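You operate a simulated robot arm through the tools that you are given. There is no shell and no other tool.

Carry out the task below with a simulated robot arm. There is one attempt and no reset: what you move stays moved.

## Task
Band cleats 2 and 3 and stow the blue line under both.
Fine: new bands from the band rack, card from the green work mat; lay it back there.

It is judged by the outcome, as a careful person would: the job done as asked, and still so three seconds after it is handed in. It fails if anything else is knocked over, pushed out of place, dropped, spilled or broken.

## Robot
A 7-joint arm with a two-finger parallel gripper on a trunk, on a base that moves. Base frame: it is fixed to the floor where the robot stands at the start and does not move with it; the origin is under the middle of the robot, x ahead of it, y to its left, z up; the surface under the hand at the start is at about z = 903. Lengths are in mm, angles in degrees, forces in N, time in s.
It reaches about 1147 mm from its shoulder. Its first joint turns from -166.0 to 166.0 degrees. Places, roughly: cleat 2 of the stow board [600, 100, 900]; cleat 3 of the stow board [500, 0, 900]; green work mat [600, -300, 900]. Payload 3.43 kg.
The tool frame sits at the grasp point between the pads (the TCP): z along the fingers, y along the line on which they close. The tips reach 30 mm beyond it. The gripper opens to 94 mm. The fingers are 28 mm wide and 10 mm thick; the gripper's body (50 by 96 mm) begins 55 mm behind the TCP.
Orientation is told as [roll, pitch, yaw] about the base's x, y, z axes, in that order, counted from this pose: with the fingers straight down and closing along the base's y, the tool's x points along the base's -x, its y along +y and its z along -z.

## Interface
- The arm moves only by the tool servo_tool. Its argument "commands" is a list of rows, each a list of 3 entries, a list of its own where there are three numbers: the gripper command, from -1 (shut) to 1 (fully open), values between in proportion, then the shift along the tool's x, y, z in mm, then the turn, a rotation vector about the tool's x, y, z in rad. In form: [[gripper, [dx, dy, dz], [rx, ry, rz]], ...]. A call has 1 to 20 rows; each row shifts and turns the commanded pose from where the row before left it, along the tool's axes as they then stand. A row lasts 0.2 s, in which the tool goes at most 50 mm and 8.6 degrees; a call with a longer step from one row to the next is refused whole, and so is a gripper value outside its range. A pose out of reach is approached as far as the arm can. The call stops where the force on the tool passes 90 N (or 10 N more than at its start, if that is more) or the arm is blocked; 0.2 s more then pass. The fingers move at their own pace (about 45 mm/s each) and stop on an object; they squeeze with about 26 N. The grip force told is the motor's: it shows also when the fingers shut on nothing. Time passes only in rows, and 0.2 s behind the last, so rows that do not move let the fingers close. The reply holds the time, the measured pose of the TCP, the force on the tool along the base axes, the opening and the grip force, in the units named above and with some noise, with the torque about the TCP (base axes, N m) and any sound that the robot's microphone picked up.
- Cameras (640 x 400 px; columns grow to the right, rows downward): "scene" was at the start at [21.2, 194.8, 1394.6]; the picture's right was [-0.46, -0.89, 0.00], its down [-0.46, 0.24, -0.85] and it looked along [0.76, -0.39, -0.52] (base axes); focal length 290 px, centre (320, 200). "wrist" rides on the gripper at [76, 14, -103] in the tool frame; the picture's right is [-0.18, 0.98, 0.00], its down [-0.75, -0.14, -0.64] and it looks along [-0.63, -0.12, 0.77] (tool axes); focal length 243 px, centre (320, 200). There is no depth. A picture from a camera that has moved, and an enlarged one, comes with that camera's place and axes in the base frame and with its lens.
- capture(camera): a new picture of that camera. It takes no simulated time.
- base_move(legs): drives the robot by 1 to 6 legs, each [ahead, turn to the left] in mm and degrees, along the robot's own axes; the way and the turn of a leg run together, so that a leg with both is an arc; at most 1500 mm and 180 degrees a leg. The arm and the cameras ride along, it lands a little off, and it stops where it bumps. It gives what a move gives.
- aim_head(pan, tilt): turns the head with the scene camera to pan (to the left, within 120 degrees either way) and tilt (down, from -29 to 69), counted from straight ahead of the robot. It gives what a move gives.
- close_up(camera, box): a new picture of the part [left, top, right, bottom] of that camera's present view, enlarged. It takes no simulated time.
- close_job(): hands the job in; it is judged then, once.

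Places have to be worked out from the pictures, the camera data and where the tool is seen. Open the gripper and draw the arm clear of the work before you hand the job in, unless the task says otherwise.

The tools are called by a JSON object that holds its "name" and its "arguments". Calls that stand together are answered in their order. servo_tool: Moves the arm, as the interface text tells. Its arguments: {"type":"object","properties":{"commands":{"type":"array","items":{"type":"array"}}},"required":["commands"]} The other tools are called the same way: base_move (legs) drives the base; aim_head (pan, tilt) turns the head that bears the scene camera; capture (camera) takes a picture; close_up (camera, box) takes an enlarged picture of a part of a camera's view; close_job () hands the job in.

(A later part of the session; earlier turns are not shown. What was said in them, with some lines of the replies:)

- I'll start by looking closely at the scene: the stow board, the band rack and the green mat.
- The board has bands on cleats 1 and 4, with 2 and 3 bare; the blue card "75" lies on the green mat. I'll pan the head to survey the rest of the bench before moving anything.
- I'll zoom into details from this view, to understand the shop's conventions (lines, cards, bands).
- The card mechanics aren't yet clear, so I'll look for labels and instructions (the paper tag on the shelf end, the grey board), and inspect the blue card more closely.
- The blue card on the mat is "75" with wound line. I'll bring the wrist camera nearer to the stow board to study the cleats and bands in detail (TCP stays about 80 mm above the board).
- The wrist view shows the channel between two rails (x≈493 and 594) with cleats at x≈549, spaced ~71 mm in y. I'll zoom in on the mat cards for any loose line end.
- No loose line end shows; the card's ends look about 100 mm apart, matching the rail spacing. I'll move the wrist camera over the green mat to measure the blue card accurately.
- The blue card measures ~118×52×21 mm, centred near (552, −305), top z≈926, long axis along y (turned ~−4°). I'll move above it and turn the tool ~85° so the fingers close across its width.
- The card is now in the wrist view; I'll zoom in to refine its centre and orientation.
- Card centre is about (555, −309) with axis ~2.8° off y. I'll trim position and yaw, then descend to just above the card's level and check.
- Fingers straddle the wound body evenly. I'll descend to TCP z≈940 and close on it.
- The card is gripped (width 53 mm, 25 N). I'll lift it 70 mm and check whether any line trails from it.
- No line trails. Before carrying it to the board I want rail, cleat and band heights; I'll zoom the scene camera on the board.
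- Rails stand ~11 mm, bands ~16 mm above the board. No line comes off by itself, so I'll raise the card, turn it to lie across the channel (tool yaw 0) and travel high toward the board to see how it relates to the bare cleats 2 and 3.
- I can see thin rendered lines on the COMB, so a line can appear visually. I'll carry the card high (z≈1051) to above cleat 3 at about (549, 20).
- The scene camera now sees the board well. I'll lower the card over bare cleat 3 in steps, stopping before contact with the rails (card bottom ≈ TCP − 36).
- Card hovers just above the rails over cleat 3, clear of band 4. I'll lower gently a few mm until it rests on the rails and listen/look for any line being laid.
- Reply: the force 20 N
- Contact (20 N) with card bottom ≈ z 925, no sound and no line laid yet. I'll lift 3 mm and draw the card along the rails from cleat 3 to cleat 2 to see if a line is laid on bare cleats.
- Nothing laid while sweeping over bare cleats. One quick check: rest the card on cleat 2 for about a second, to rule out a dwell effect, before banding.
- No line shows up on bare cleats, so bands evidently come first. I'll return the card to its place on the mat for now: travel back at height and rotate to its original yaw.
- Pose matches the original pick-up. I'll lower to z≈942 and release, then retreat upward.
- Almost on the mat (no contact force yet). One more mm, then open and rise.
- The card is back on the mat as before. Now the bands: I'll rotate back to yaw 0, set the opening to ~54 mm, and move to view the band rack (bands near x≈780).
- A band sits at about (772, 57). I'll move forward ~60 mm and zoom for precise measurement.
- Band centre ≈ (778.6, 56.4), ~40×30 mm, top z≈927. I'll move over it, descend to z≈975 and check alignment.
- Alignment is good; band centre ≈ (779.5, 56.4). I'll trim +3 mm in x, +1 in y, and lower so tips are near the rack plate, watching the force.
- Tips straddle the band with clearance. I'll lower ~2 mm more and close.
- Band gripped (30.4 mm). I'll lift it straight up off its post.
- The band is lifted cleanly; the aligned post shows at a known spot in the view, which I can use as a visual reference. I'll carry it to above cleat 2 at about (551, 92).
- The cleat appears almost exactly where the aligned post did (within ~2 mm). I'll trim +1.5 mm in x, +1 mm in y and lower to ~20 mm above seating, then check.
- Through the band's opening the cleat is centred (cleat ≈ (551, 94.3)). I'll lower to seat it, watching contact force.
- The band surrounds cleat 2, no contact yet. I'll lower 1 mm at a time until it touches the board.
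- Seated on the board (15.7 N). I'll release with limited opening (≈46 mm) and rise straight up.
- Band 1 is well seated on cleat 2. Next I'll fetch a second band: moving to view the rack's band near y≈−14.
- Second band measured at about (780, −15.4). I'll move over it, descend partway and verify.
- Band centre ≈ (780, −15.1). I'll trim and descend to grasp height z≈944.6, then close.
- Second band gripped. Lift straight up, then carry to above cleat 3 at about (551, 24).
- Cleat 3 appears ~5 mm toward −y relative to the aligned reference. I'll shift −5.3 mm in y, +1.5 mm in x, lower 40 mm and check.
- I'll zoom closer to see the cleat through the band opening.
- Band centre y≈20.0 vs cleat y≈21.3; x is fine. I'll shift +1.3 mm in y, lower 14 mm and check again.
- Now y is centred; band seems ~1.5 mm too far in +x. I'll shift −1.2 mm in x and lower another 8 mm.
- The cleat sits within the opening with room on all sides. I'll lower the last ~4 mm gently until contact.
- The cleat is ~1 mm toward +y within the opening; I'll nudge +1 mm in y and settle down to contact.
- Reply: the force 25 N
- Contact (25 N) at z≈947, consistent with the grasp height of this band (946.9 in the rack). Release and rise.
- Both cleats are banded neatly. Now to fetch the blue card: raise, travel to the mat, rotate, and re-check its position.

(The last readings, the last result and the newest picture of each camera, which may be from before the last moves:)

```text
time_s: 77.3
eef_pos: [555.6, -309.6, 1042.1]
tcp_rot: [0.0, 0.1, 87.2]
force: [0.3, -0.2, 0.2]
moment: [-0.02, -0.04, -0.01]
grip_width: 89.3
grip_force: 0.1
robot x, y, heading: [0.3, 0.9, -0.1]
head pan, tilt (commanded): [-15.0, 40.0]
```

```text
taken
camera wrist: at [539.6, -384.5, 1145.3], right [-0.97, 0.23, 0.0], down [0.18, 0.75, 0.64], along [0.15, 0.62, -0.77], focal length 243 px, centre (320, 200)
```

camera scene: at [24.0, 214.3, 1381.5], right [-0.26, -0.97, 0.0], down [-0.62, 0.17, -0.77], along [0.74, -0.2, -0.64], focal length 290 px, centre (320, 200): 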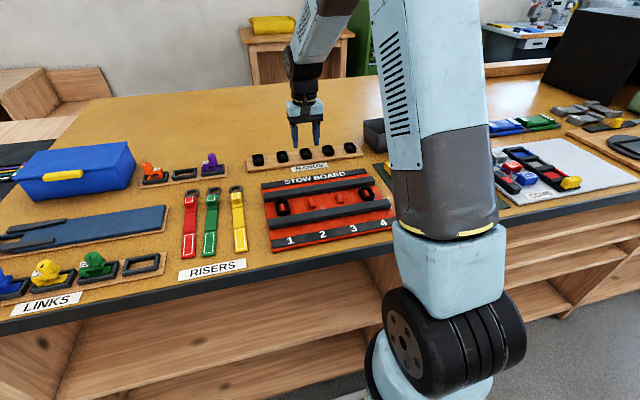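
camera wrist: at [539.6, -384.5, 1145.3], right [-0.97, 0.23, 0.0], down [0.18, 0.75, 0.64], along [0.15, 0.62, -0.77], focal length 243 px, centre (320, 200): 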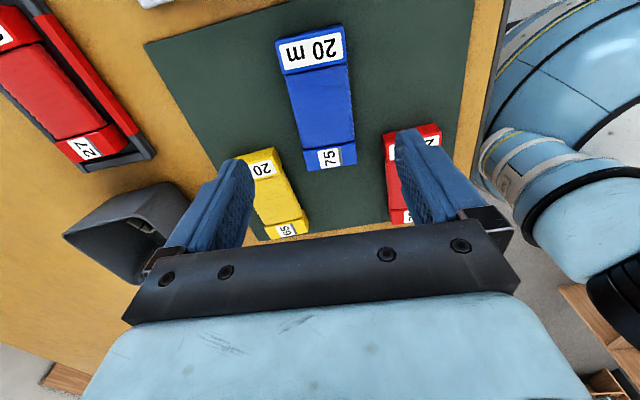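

View matches the earlier pick-up. I'll descend and grasp the card as before, then lift.

{"name": "servo_tool", "arguments": {"commands": [[0.9, [0, 0, 30], [0, 0, 0]], [0.9, [0, 0, 30], [0, 0, 0]], [0.9, [0, 0, 25], [0, 0, 0]], [0.9, [0, 0, 14], [0, 0, 0]], [0.9, [0, 0, 0], [0, 0, 0]], [-1, [0, 0, 0], [0, 0, 0]], [-1, [0, 0, 0], [0, 0, 0]], [-1, [0, 0, 0], [0, 0, 0]], [-1, [0, 0, 0], [0, 0, 0]], [-1, [0, 0, -15], [0, 0, 0]], [-1, [0, 0, -45], [0, 0, 0]], [-1, [0, 0, -45], [0, 0, 0]], [-1, [0, 0, 0], [0, 0, 0]]]}}

{"name": "servo_tool", "arguments": {"commands": [[-1, [0, 0, 0], [0, 0, 0.1384]], [-1, [0, 0, 0], [0, 0, 0.1384]], [-1, [0, 0, 0], [0, 0, 0.1384]], [-1, [0, 0, 0], [0, 0, 0.1384]], [-1, [0, 0, 0], [0, 0, 0.1384]], [-1, [0, 0, 0], [0, 0, 0.1384]], [-1, [0, 0, 0], [0, 0, 0.1384]], [-1, [0, 0, 0], [0, 0, 0.1384]], [-1, [0, 0, 0], [0, 0, 0.1384]], [-1, [0, 0, 0], [0, 0, 0.1384]], [-1, [0, 0, 0], [0, 0, 0.1384]], [-1, [0, 0, 0], [0, 0, 0]]]}}

{"name": "capture", "arguments": {"camera": "wrist"}}

```text
time_s: 80.1
eef_pos: [553.1, -308.4, 1046.0]
tcp_rot: [0.1, 0.0, 87.1]
force: [0.4, 0.3, -0.9]
moment: [0.02, 0.04, -0.02]
grip_width: 53.1
grip_force: 25.8
robot x, y, heading: [-2.1, -3.0, 0.0]
head pan, tilt (commanded): [-15.0, 40.0]
```

```text
time_s: 82.7
eef_pos: [555.3, -308.2, 1046.5]
tcp_rot: [0.1, 0.0, -0.2]
force: [0.2, 0.7, -0.9]
moment: [0.02, -0.01, -0.01]
grip_width: 53.0
grip_force: 26.2
robot x, y, heading: [-1.1, -2.5, -0.1]
head pan, tilt (commanded): [-15.0, 40.0]
```

```text
taken
camera wrist: at [481.2, -293.9, 1151.0], right [0.19, 0.98, 0.0], down [0.75, -0.14, 0.64], along [0.63, -0.12, -0.77], focal length 243 px, centre (320, 200)
```

wrist: 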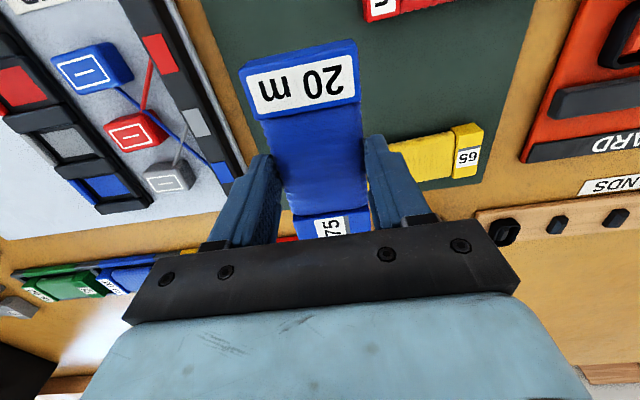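

Card in hand again. Carrying it high to above cleat 3 at (551, 21).

{"name": "servo_tool", "arguments": {"commands": [[-1, [0.5, 41, 0], [0, 0, 0]], [-1, [0.5, 41, 0], [0, 0, 0]], [-1, [0.5, 41, 0], [0, 0, 0]], [-1, [0.5, 41, 0], [0, 0, 0]], [-1, [0.5, 41, 0], [0, 0, 0]], [-1, [0.5, 41, 0], [0, 0, 0]], [-1, [0.5, 41, 0], [0, 0, 0]], [-1, [0.5, 42, 0], [0, 0, 0]], [-1, [0, 0, 0], [0, 0, 0]], [-1, [0, 0, 30], [0, 0, 0]], [-1, [0, 0, 30], [0, 0, 0]], [-1, [0, 0, 15], [0, 0, 0]], [-1, [0, 0, 0], [0, 0, 0]]]}}

{"name": "close_up", "arguments": {"camera": "scene", "box": [250, 130, 410, 240]}}

```text
time_s: 85.5
eef_pos: [552.0, 21.7, 972.1]
tcp_rot: [-0.1, 0.1, 0.0]
force: [-0.3, -0.4, -0.5]
moment: [0.01, 0.01, -0.01]
grip_width: 53.0
grip_force: 26.0
robot x, y, heading: [0.7, 1.6, -0.1]
head pan, tilt (commanded): [-15.0, 40.0]
```

```text
3.64 times, centred on (330, 185) of scene
camera zoom: at [23.7, 214.3, 1381.5], right [-0.26, -0.97, 0.0], down [-0.62, 0.17, -0.77], along [0.74, -0.2, -0.64], focal length 1053 px, centre (284, 254)
```

zoom: 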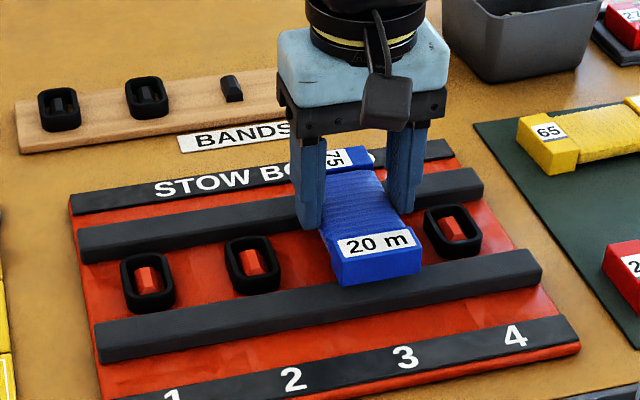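

Hovering just above banded cleat 3. I'll lower in 2 mm steps to a gentle touch and watch for any effect.

{"name": "servo_tool", "arguments": {"commands": [[-1, [0, 0, 2], [0, 0, 0]], [-1, [0, 0, 2], [0, 0, 0]], [-1, [0, 0, 2], [0, 0, 0]], [-1, [0, 0, 0], [0, 0, 0]]]}}

{"name": "close_up", "arguments": {"camera": "scene", "box": [290, 140, 410, 230]}}

```text
time_s: 86.5
eef_pos: [551.5, 20.8, 965.7]
tcp_rot: [0.0, 0.0, -0.1]
force: [-0.4, 0.7, -1.2]
moment: [0.02, 0.02, -0.01]
grip_width: 53.3
grip_force: 26.3
robot x, y, heading: [2.9, 2.2, 0.0]
head pan, tilt (commanded): [-15.0, 40.0]
```

```text
4.44 times, centred on (350, 185) of scene
camera zoom: at [23.7, 214.3, 1381.5], right [-0.26, -0.97, 0.0], down [-0.62, 0.17, -0.77], along [0.74, -0.2, -0.64], focal length 1287 px, centre (187, 267)
```

zoom: 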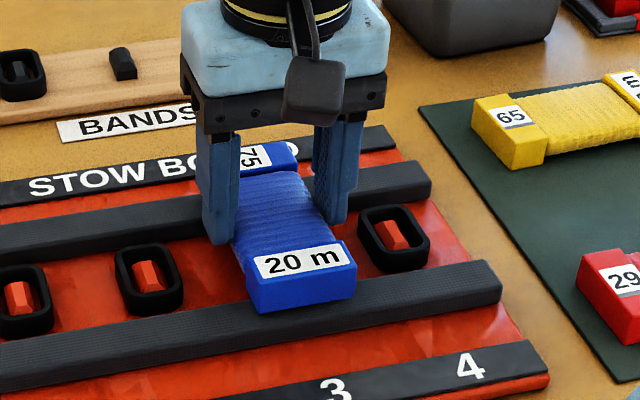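

{"name": "servo_tool", "arguments": {"commands": [[-1, [0, 0, 1.5], [0, 0, 0]], [-1, [0, 0, 1.5], [0, 0, 0]], [-1, [0, 0, 1], [0, 0, 0]], [-1, [0, 0, 0], [0, 0, 0]], [-1, [0, 0, 0], [0, 0, 0]]]}}

{"name": "close_up", "arguments": {"camera": "scene", "box": [290, 140, 410, 230]}}

```text
time_s: 87.7
eef_pos: [552.7, 20.8, 962.8]
tcp_rot: [0.1, 0.0, 0.0]
force: [1.5, 0.7, 6.7]
moment: [0.02, 0.17, 0.02]
grip_width: 53.2
grip_force: 26.0
robot x, y, heading: [-5.1, -3.5, 0.2]
head pan, tilt (commanded): [-15.0, 40.0]
```

```text
4.44 times, centred on (350, 185) of scene
camera zoom: at [23.6, 214.3, 1381.5], right [-0.26, -0.97, 0.0], down [-0.62, 0.17, -0.77], along [0.74, -0.2, -0.64], focal length 1287 px, centre (187, 267)
```

zoom: 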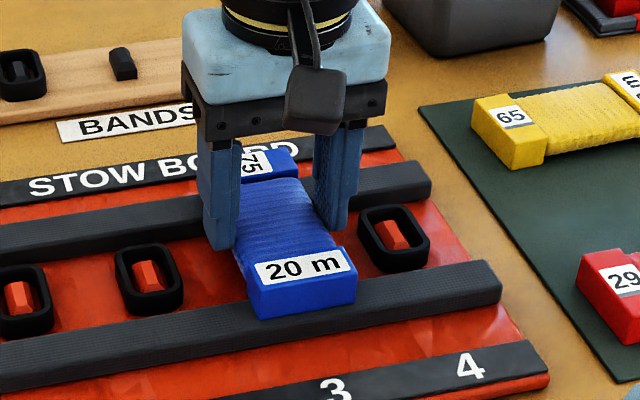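

Light contact (7 N), no sound or line. I'll press a bit more firmly (few mm command, ~30–40 N) at banded cleat 3 to see if that stows it.

{"name": "servo_tool", "arguments": {"commands": [[-1, [0, 0, 1], [0, 0, 0]], [-1, [0, 0, 1], [0, 0, 0]], [-1, [0, 0, 0], [0, 0, 0]], [-1, [0, 0, 0], [0, 0, 0]]]}}

{"name": "close_up", "arguments": {"camera": "scene", "box": [290, 140, 410, 230]}}

```text
time_s: 88.7
eef_pos: [552.4, 19.7, 961.1]
tcp_rot: [0.0, -0.1, 0.0]
force: [4.4, 0.0, 20.1]
moment: [0.0, -0.18, 0.01]
grip_width: 53.5
grip_force: 25.9
robot x, y, heading: [-0.2, 2.4, -0.1]
head pan, tilt (commanded): [-15.0, 40.0]
```

```text
4.44 times, centred on (350, 185) of scene
camera zoom: at [23.3, 214.3, 1381.5], right [-0.26, -0.97, 0.0], down [-0.62, 0.17, -0.77], along [0.74, -0.2, -0.64], focal length 1287 px, centre (187, 267)
```

zoom: 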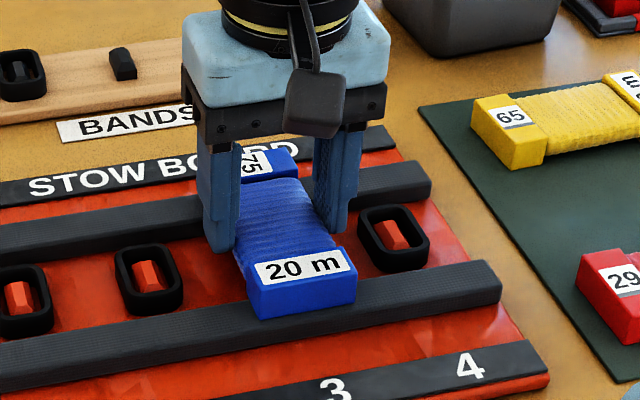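

Pressing alone does nothing. I'll lift ~3 mm and draw the card along the rails from cleat 3 to cleat 2, watching for sound or a laid line.

{"name": "servo_tool", "arguments": {"commands": [[-1, [0, 0, -4], [0, 0, 0]], [-1, [0, 0, 0], [0, 0, 0]], [-1, [0, 12, 0], [0, 0, 0]], [-1, [0, 12, 0], [0, 0, 0]], [-1, [0, 12, 0], [0, 0, 0]], [-1, [0, 12, 0], [0, 0, 0]], [-1, [0, 12, 0], [0, 0, 0]], [-1, [0, 13, 0], [0, 0, 0]], [-1, [0, 0, 0], [0, 0, 0]]]}}

{"name": "close_up", "arguments": {"camera": "scene", "box": [250, 130, 410, 240]}}

{"name": "capture", "arguments": {"camera": "wrist"}}

```text
time_s: 90.7
eef_pos: [553.2, 92.5, 965.1]
tcp_rot: [0.1, 0.0, -0.1]
force: [0.6, -0.2, -1.4]
moment: [0.0, 0.0, 0.01]
grip_width: 52.8
grip_force: 26.0
robot x, y, heading: [0.4, 0.9, 0.0]
head pan, tilt (commanded): [-15.0, 40.0]
```

```text
3.64 times, centred on (330, 185) of scene
camera zoom: at [23.8, 214.3, 1381.5], right [-0.26, -0.97, 0.0], down [-0.62, 0.17, -0.77], along [0.74, -0.2, -0.64], focal length 1053 px, centre (284, 254)
```

zoom: 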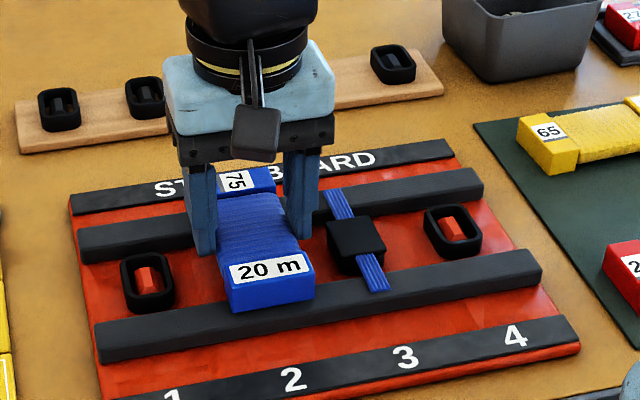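

```text
taken
camera wrist: at [478.1, 107.5, 1068.4], right [0.18, 0.98, 0.0], down [0.75, -0.14, 0.64], along [0.63, -0.12, -0.77], focal length 243 px, centre (320, 200)
```

wrist: 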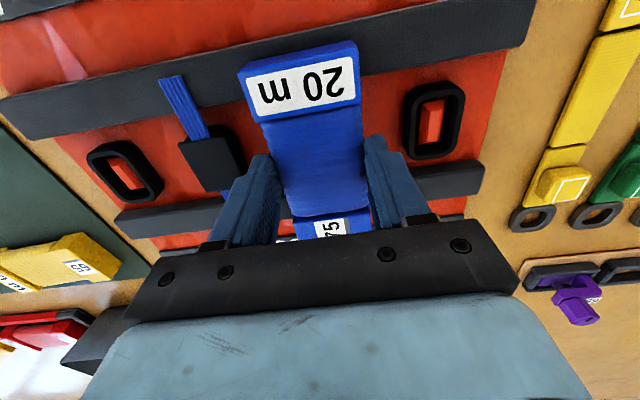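

Excellent — the blue line is now stowed across the rails under the band on cleat 3. I'll do the same at cleat 2: centre on it and press gently down (~20 N), hold, then look.

{"name": "servo_tool", "arguments": {"commands": [[-1, [1, 1.3, 0], [0, 0, 0]], [-1, [0, 0, 1.5], [0, 0, 0]], [-1, [0, 0, 1.5], [0, 0, 0]], [-1, [0, 0, 1], [0, 0, 0]], [-1, [0, 0, 0], [0, 0, 0]], [-1, [0, 0, 0], [0, 0, 0]]]}}

{"name": "close_up", "arguments": {"camera": "scene", "box": [250, 130, 410, 240]}}

```text
time_s: 92.1
eef_pos: [550.7, 94.8, 960.8]
tcp_rot: [0.1, 0.0, 0.1]
force: [0.6, -1.1, 13.7]
moment: [-0.07, 0.01, -0.01]
grip_width: 52.8
grip_force: 26.7
robot x, y, heading: [-3.4, 2.3, 0.2]
head pan, tilt (commanded): [-15.0, 40.0]
```

```text
3.64 times, centred on (330, 185) of scene
camera zoom: at [23.3, 214.2, 1381.5], right [-0.26, -0.97, 0.0], down [-0.62, 0.17, -0.77], along [0.74, -0.2, -0.64], focal length 1053 px, centre (284, 254)
```

zoom: 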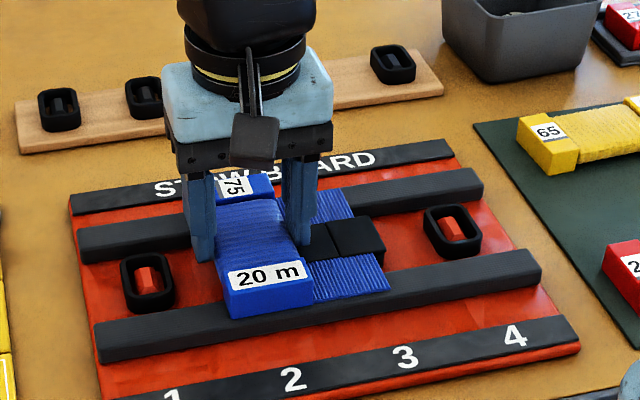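

The line now runs across from cleat 3 to cleat 2. I'll lift the card straight up to see the result.

{"name": "servo_tool", "arguments": {"commands": [[-1, [0, 0, 0], [0, 0, 0]], [-1, [0, 0, -5], [0, 0, 0]], [-1, [0, 0, -15], [0, 0, 0]], [-1, [0, 0, -35], [0, 0, 0]], [-1, [0, 0, -35], [0, 0, 0]], [-1, [0, 0, 0], [0, 0, 0]]]}}

{"name": "close_up", "arguments": {"camera": "scene", "box": [250, 130, 410, 240]}}

{"name": "capture", "arguments": {"camera": "wrist"}}

```text
time_s: 93.5
eef_pos: [552.0, 92.5, 1051.3]
tcp_rot: [-0.1, 0.0, -0.1]
force: [0.3, 0.2, -0.6]
moment: [-0.02, 0.01, 0.03]
grip_width: 52.9
grip_force: 25.9
robot x, y, heading: [1.9, 2.5, -0.0]
head pan, tilt (commanded): [-15.0, 40.0]
```

```text
3.64 times, centred on (330, 185) of scene
camera zoom: at [23.7, 214.3, 1381.5], right [-0.26, -0.97, 0.0], down [-0.62, 0.17, -0.77], along [0.74, -0.2, -0.64], focal length 1053 px, centre (284, 254)
```

zoom: 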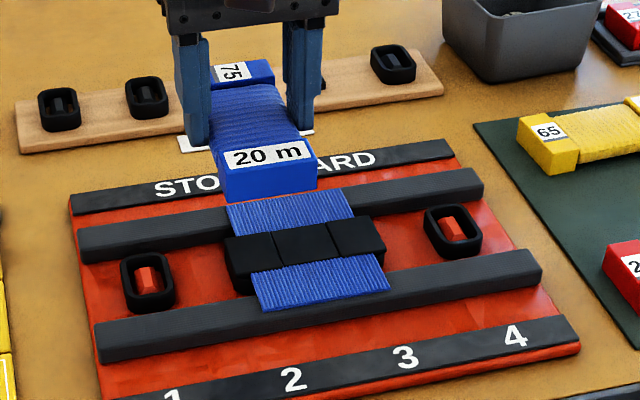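

```text
taken
camera wrist: at [477.5, 107.9, 1155.1], right [0.18, 0.98, 0.0], down [0.75, -0.14, 0.64], along [0.63, -0.12, -0.77], focal length 243 px, centre (320, 200)
```

wrist: 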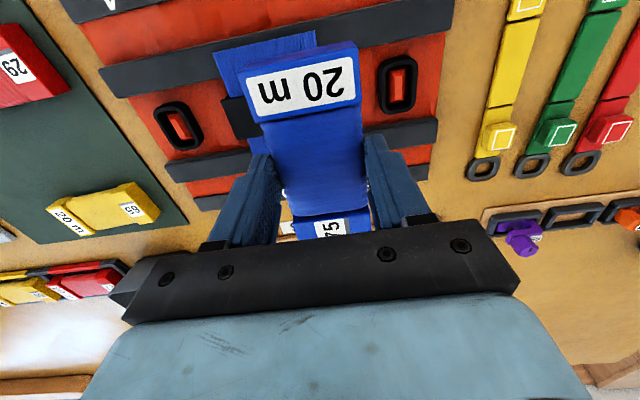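

The line is stowed under both bands. Now return the card to the mat along the same high route, then rotate to its original yaw.

{"name": "servo_tool", "arguments": {"commands": [[-1, [0, -40, 0], [0, 0, 0]], [-1, [0, -40, 0], [0, 0, 0]], [-1, [0, -40, 0], [0, 0, 0]], [-1, [0, -40, 0], [0, 0, 0]], [-1, [0, -40, 0], [0, 0, 0]], [-1, [0, -40, 0], [0, 0, 0]], [-1, [0, -40, 0], [0, 0, 0]], [-1, [0, -40, 0], [0, 0, 0]], [-1, [0, -40, 0], [0, 0, 0]], [-1, [-2, -42, 0], [0, 0, 0]], [-1, [0, 0, 0], [0, 0, 0]]]}}

{"name": "servo_tool", "arguments": {"commands": [[-1, [0, 0, 0], [0, 0, -0.1384]], [-1, [0, 0, 0], [0, 0, -0.1384]], [-1, [0, 0, 0], [0, 0, -0.1384]], [-1, [0, 0, 0], [0, 0, -0.1384]], [-1, [0, 0, 0], [0, 0, -0.1384]], [-1, [0, 0, 0], [0, 0, -0.1384]], [-1, [0, 0, 0], [0, 0, -0.1384]], [-1, [0, 0, 0], [0, 0, -0.1384]], [-1, [0, 0, 0], [0, 0, -0.1384]], [-1, [0, 0, 0], [0, 0, -0.1384]], [-1, [0, 0, 0], [0, 0, -0.1384]], [-1, [0, 0, 0], [0, 0, 0]]]}}

{"name": "capture", "arguments": {"camera": "wrist"}}

{"name": "close_up", "arguments": {"camera": "scene", "box": [250, 130, 410, 240]}}

```text
time_s: 95.9
eef_pos: [552.5, -309.0, 1049.1]
tcp_rot: [0.0, 0.0, 0.0]
force: [0.4, -0.2, -0.6]
moment: [-0.01, -0.03, -0.03]
grip_width: 53.3
grip_force: 26.1
robot x, y, heading: [1.4, -0.9, 0.2]
head pan, tilt (commanded): [-15.0, 40.0]
```

```text
time_s: 98.5
eef_pos: [552.9, -307.2, 1050.3]
tcp_rot: [0.1, -0.1, 87.2]
force: [-0.2, -0.4, -1.2]
moment: [-0.01, -0.01, 0.03]
grip_width: 53.1
grip_force: 25.7
robot x, y, heading: [-2.0, 2.5, -0.1]
head pan, tilt (commanded): [-15.0, 40.0]
```

```text
taken
camera wrist: at [536.8, -382.6, 1154.3], right [-0.97, 0.23, 0.0], down [0.18, 0.75, 0.64], along [0.15, 0.62, -0.77], focal length 243 px, centre (320, 200)
```

wrist: 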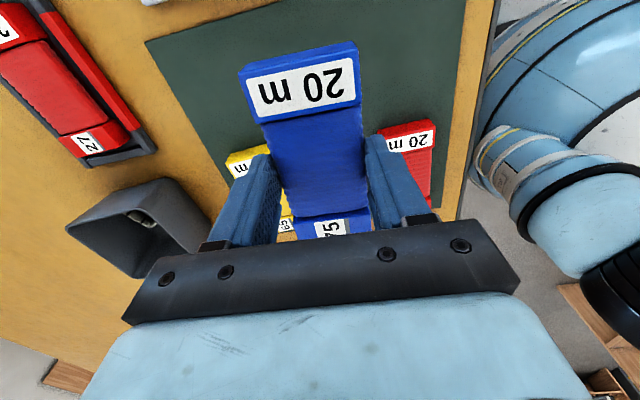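

```text
3.64 times, centred on (330, 185) of scene
camera zoom: at [23.8, 214.3, 1381.5], right [-0.26, -0.97, 0.0], down [-0.62, 0.17, -0.77], along [0.74, -0.2, -0.64], focal length 1053 px, centre (284, 254)
```

zoom: 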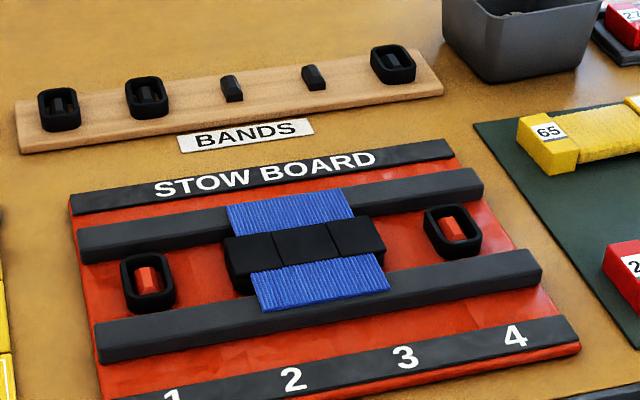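

The stow looks right: blue line under both bands 2 and 3, bands 1 and 4 untouched. Now lower the card to the mat carefully.

{"name": "servo_tool", "arguments": {"commands": [[-1, [0, 0, 30], [0, 0, 0]], [-1, [0, 0, 30], [0, 0, 0]], [-1, [0, 0, 25], [0, 0, 0]], [-1, [0, 0, 13], [0, 0, 0]], [-1, [0, 0, 5], [0, 0, 0]], [-1, [0, 0, 2], [0, 0, 0]], [-1, [0, 0, 0], [0, 0, 0]]]}}

```text
time_s: 100.1
eef_pos: [552.2, -308.0, 944.1]
tcp_rot: [0.1, -0.1, 87.1]
force: [0.3, -0.3, -2.1]
moment: [0.01, 0.01, -0.01]
grip_width: 53.1
grip_force: 25.9
robot x, y, heading: [1.4, -1.9, 0.2]
head pan, tilt (commanded): [-15.0, 40.0]
```

{"name": "servo_tool", "arguments": {"commands": [[-1, [0, 0, 1], [0, 0, 0]], [-1, [0, 0, 1], [0, 0, 0]], [-1, [0, 0, 0], [0, 0, 0]]]}}

```text
time_s: 100.9
eef_pos: [552.9, -308.3, 943.0]
tcp_rot: [0.0, 0.0, 87.2]
force: [0.1, -0.2, -1.3]
moment: [-0.01, -0.01, 0.03]
grip_width: 53.2
grip_force: 25.4
robot x, y, heading: [1.0, 1.0, 0.2]
head pan, tilt (commanded): [-15.0, 40.0]
```

Still no contact force; I'll go down another 1–2 mm slowly.

{"name": "servo_tool", "arguments": {"commands": [[-1, [0, 0, 1], [0, 0, 0]], [-1, [0, 0, 0], [0, 0, 0]], [-1, [0, 0, 1], [0, 0, 0]], [-1, [0, 0, 0], [0, 0, 0]]]}}

```text
time_s: 101.9
eef_pos: [552.7, -306.5, 941.6]
tcp_rot: [0.0, 0.0, 87.2]
force: [-0.6, -0.3, -1.1]
moment: [0.0, -0.01, 0.0]
grip_width: 53.1
grip_force: 25.8
robot x, y, heading: [-1.4, -1.1, -0.2]
head pan, tilt (commanded): [-15.0, 40.0]
```

{"name": "servo_tool", "arguments": {"commands": [[-1, [0, 0, 1], [0, 0, 0]], [-1, [0, 0, 0], [0, 0, 0]], [-1, [0, 0, 1], [0, 0, 0]], [-1, [0, 0, 0], [0, 0, 0]]]}}

{"name": "close_up", "arguments": {"camera": "wrist", "box": [200, 20, 400, 250]}}

```text
time_s: 102.9
eef_pos: [552.2, -307.0, 939.6]
tcp_rot: [0.0, 0.0, 87.2]
force: [1.4, 2.5, 13.5]
moment: [0.58, -0.01, -0.01]
grip_width: 53.1
grip_force: 26.2
robot x, y, heading: [3.0, -0.4, -0.1]
head pan, tilt (commanded): [-15.0, 40.0]
```

```text
1.74 times, centred on (300, 135) of wrist
camera zoom: at [536.3, -382.6, 1043.8], right [-0.97, 0.23, 0.0], down [0.18, 0.75, 0.64], along [0.15, 0.62, -0.77], focal length 422 px, centre (355, 313)
```

zoom: 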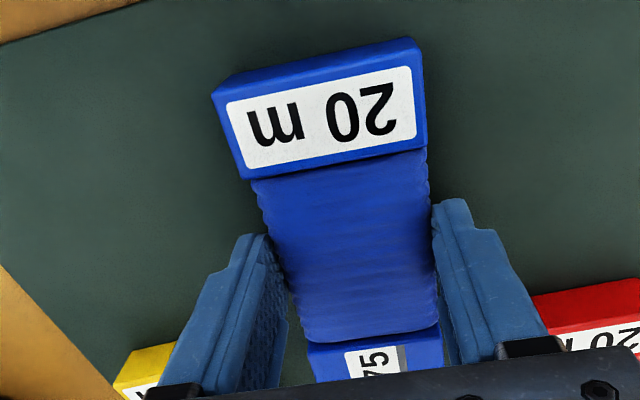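

The card now rests on the mat (13.5 N contact). I'll ease up 0.5 mm, open the fingers and rise.

{"name": "servo_tool", "arguments": {"commands": [[-1, [0, 0, -0.5], [0, 0, 0]], [0.3, [0, 0, 0], [0, 0, 0]], [0.8, [0, 0, 0], [0, 0, 0]], [0.8, [0, 0, 0], [0, 0, 0]], [0.8, [0, 0, 0], [0, 0, 0]], [0.8, [0, 0, -15], [0, 0, 0]], [0.8, [0, 0, -40], [0, 0, 0]], [0.8, [0, 0, -45], [0, 0, 0]], [0.8, [0, 0, -40], [0, 0, 0]], [0.8, [0, 0, 0], [0, 0, 0]]]}}

{"name": "capture", "arguments": {"camera": "wrist"}}

```text
time_s: 105.1
eef_pos: [551.5, -306.6, 1080.3]
tcp_rot: [0.0, -0.1, 87.3]
force: [-0.6, 0.4, -0.1]
moment: [-0.02, 0.01, 0.0]
grip_width: 84.5
grip_force: 0.0
robot x, y, heading: [-2.6, 2.5, 0.2]
head pan, tilt (commanded): [-15.0, 40.0]
```

```text
taken
camera wrist: at [536.1, -382.7, 1184.3], right [-0.97, 0.23, 0.0], down [0.18, 0.75, 0.64], along [0.15, 0.62, -0.77], focal length 243 px, centre (320, 200)
```

wrist: 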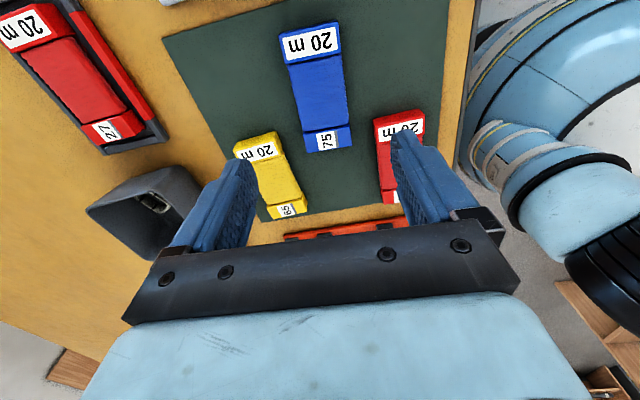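

Card is back on the mat. I'll rotate the arm back to neutral, clear of the work, and inspect the board closely.

{"name": "servo_tool", "arguments": {"commands": [[0.8, [0, 0, -10], [0, 0, 0.1384]], [0.8, [0, 0, -10], [0, 0, 0.1384]], [0.8, [0, 0, -10], [0, 0, 0.1384]], [0.8, [0, 0, -10], [0, 0, 0.1384]], [0.8, [0, 0, 0], [0, 0, 0.1384]], [0.8, [0, 0, 0], [0, 0, 0.1384]], [0.8, [0, 0, 0], [0, 0, 0.1384]], [0.8, [0, 0, 0], [0, 0, 0.1384]], [0.8, [0, 0, 0], [0, 0, 0.1384]], [0.8, [0, 0, 0], [0, 0, 0.1384]], [0.8, [0, 0, 0], [0, 0, 0.1384]], [0.8, [0, 0, 0], [0, 0, 0]]]}}

{"name": "servo_tool", "arguments": {"commands": [[0.8, [15, 40, 0], [0, 0, 0]], [0.8, [15, 40, 0], [0, 0, 0]], [0.8, [15, 40, 0], [0, 0, 0]], [0.8, [15, 40, 0], [0, 0, 0]], [0.8, [15, 40, 0], [0, 0, 0]], [0.8, [15, 40, 0], [0, 0, 0]], [0.8, [15, 40, 0], [0, 0, 0]], [0.8, [0, 0, 0], [0, 0, 0]]]}}

{"name": "capture", "arguments": {"camera": "wrist"}}

{"name": "close_up", "arguments": {"camera": "scene", "box": [270, 150, 390, 230]}}

{"name": "close_up", "arguments": {"camera": "wrist", "box": [270, 30, 450, 180]}}

```text
time_s: 107.7
eef_pos: [552.4, -308.3, 1118.6]
tcp_rot: [-0.1, 0.0, -0.1]
force: [-0.2, -0.1, -0.3]
moment: [0.02, -0.01, -0.02]
grip_width: 84.6
grip_force: 0.0
robot x, y, heading: [-1.5, 0.9, -0.1]
head pan, tilt (commanded): [-15.0, 40.0]
```

```text
time_s: 109.5
eef_pos: [449.6, -25.8, 1121.0]
tcp_rot: [0.0, 0.0, 0.0]
force: [-0.4, 0.0, -0.3]
moment: [0.0, 0.03, -0.02]
grip_width: 84.6
grip_force: 0.0
robot x, y, heading: [-3.2, 3.4, 0.2]
head pan, tilt (commanded): [-15.0, 40.0]
```

```text
taken
camera wrist: at [375.7, -11.5, 1224.6], right [0.18, 0.98, 0.0], down [0.75, -0.14, 0.64], along [0.63, -0.12, -0.77], focal length 243 px, centre (320, 200)
```

wrist: 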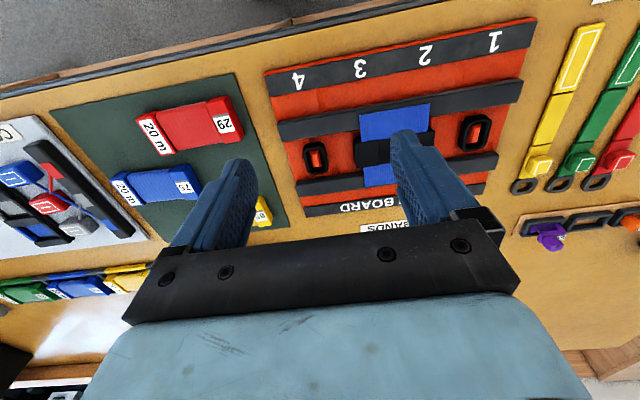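

```text
5.00 times, centred on (330, 190) of scene
camera zoom: at [23.5, 214.3, 1381.5], right [-0.26, -0.97, 0.0], down [-0.62, 0.17, -0.77], along [0.74, -0.2, -0.64], focal length 1448 px, centre (270, 250)
```

zoom: 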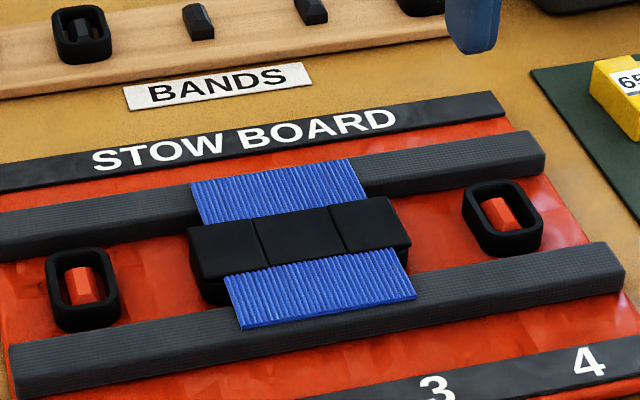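

```text
2.67 times, centred on (360, 105) of wrist
camera zoom: at [375.7, -11.5, 1224.6], right [0.18, 0.98, 0.0], down [0.75, -0.14, 0.64], along [0.63, -0.12, -0.77], focal length 647 px, centre (213, 453)
```

zoom: 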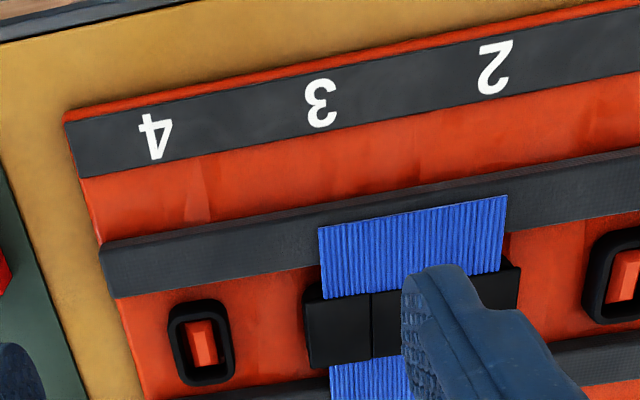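

Everything looks right; a last check of the card's position on the mat while I lift the arm clear.

{"name": "close_up", "arguments": {"camera": "wrist", "box": [40, 60, 280, 240]}}

{"name": "servo_tool", "arguments": {"commands": [[0.8, [10, -20, -25], [0, 0, 0]], [0.8, [10, -20, -25], [0, 0, 0]], [0.8, [0, -20, -25], [0, 0, 0]], [0.8, [0, 0, 0], [0, 0, 0]], [0.8, [0, 0, 0], [0, 0, 0]]]}}

{"name": "capture", "arguments": {"camera": "scene"}}

{"name": "capture", "arguments": {"camera": "wrist"}}

```text
2.22 times, centred on (160, 150) of wrist
camera zoom: at [375.7, -11.5, 1224.6], right [0.18, 0.98, 0.0], down [0.75, -0.14, 0.64], along [0.63, -0.12, -0.77], focal length 539 px, centre (676, 311)
```

zoom: 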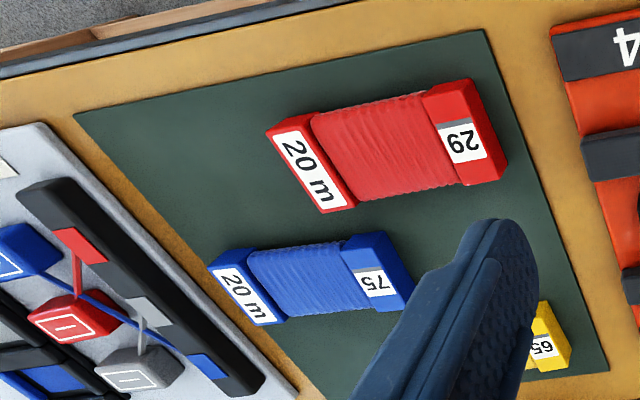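

```text
time_s: 110.7
eef_pos: [429.0, -86.8, 1196.5]
tcp_rot: [0.0, 0.0, 0.0]
force: [0.5, -0.1, -0.8]
moment: [-0.02, 0.0, 0.01]
grip_width: 84.6
grip_force: 0.0
robot x, y, heading: [1.4, -0.3, -0.1]
head pan, tilt (commanded): [-15.0, 40.0]
```

```text
taken
camera scene: at [23.5, 214.3, 1381.5], right [-0.26, -0.97, 0.0], down [-0.62, 0.17, -0.77], along [0.74, -0.2, -0.64], focal length 290 px, centre (320, 200)
```

scene: 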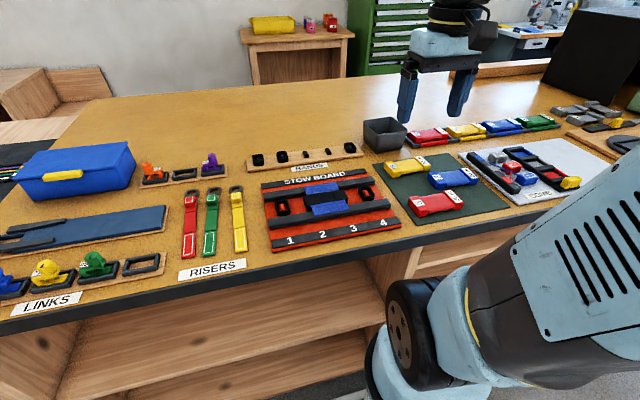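

```text
taken
camera wrist: at [354.1, -72.1, 1299.9], right [0.18, 0.98, 0.0], down [0.75, -0.14, 0.64], along [0.63, -0.12, -0.77], focal length 243 px, centre (320, 200)
```

wrist: 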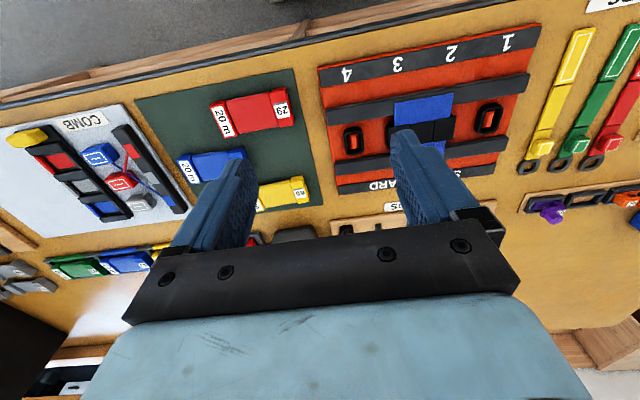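

Cleats 2 and 3 have new rack bands with the blue line stowed under both. The blue card is back fully on the green mat, the other items look undisturbed, and the gripper is open and clear. I'm handing the job in.

{"name": "close_job", "arguments": {}}

```text
The job is handed in.
```

The job is handed in. Cleats 2 and 3 each have a new band from the rack, and the blue line is stowed under both.

- **Bands:** I used two of the five bands from the rack, and the bands already on cleats 1 and 4 were not touched.
- **Line:** I pressed the blue card (number 75) down on each banded cleat in turn. The last pictures show the line lying across the rails from cleat 3 to cleat 2, held under both bands.
- **Card:** It is back flat on the green work mat, within a few millimetres of where it started.
- **Arm:** The gripper is open and raised clear of the work. In the final pictures nothing else on the bench looked moved.

Before banding, I rested the card on bare cleats 2 and 3 to see how the line comes off. Nothing happened, so I put the card back and banded the cleats first.
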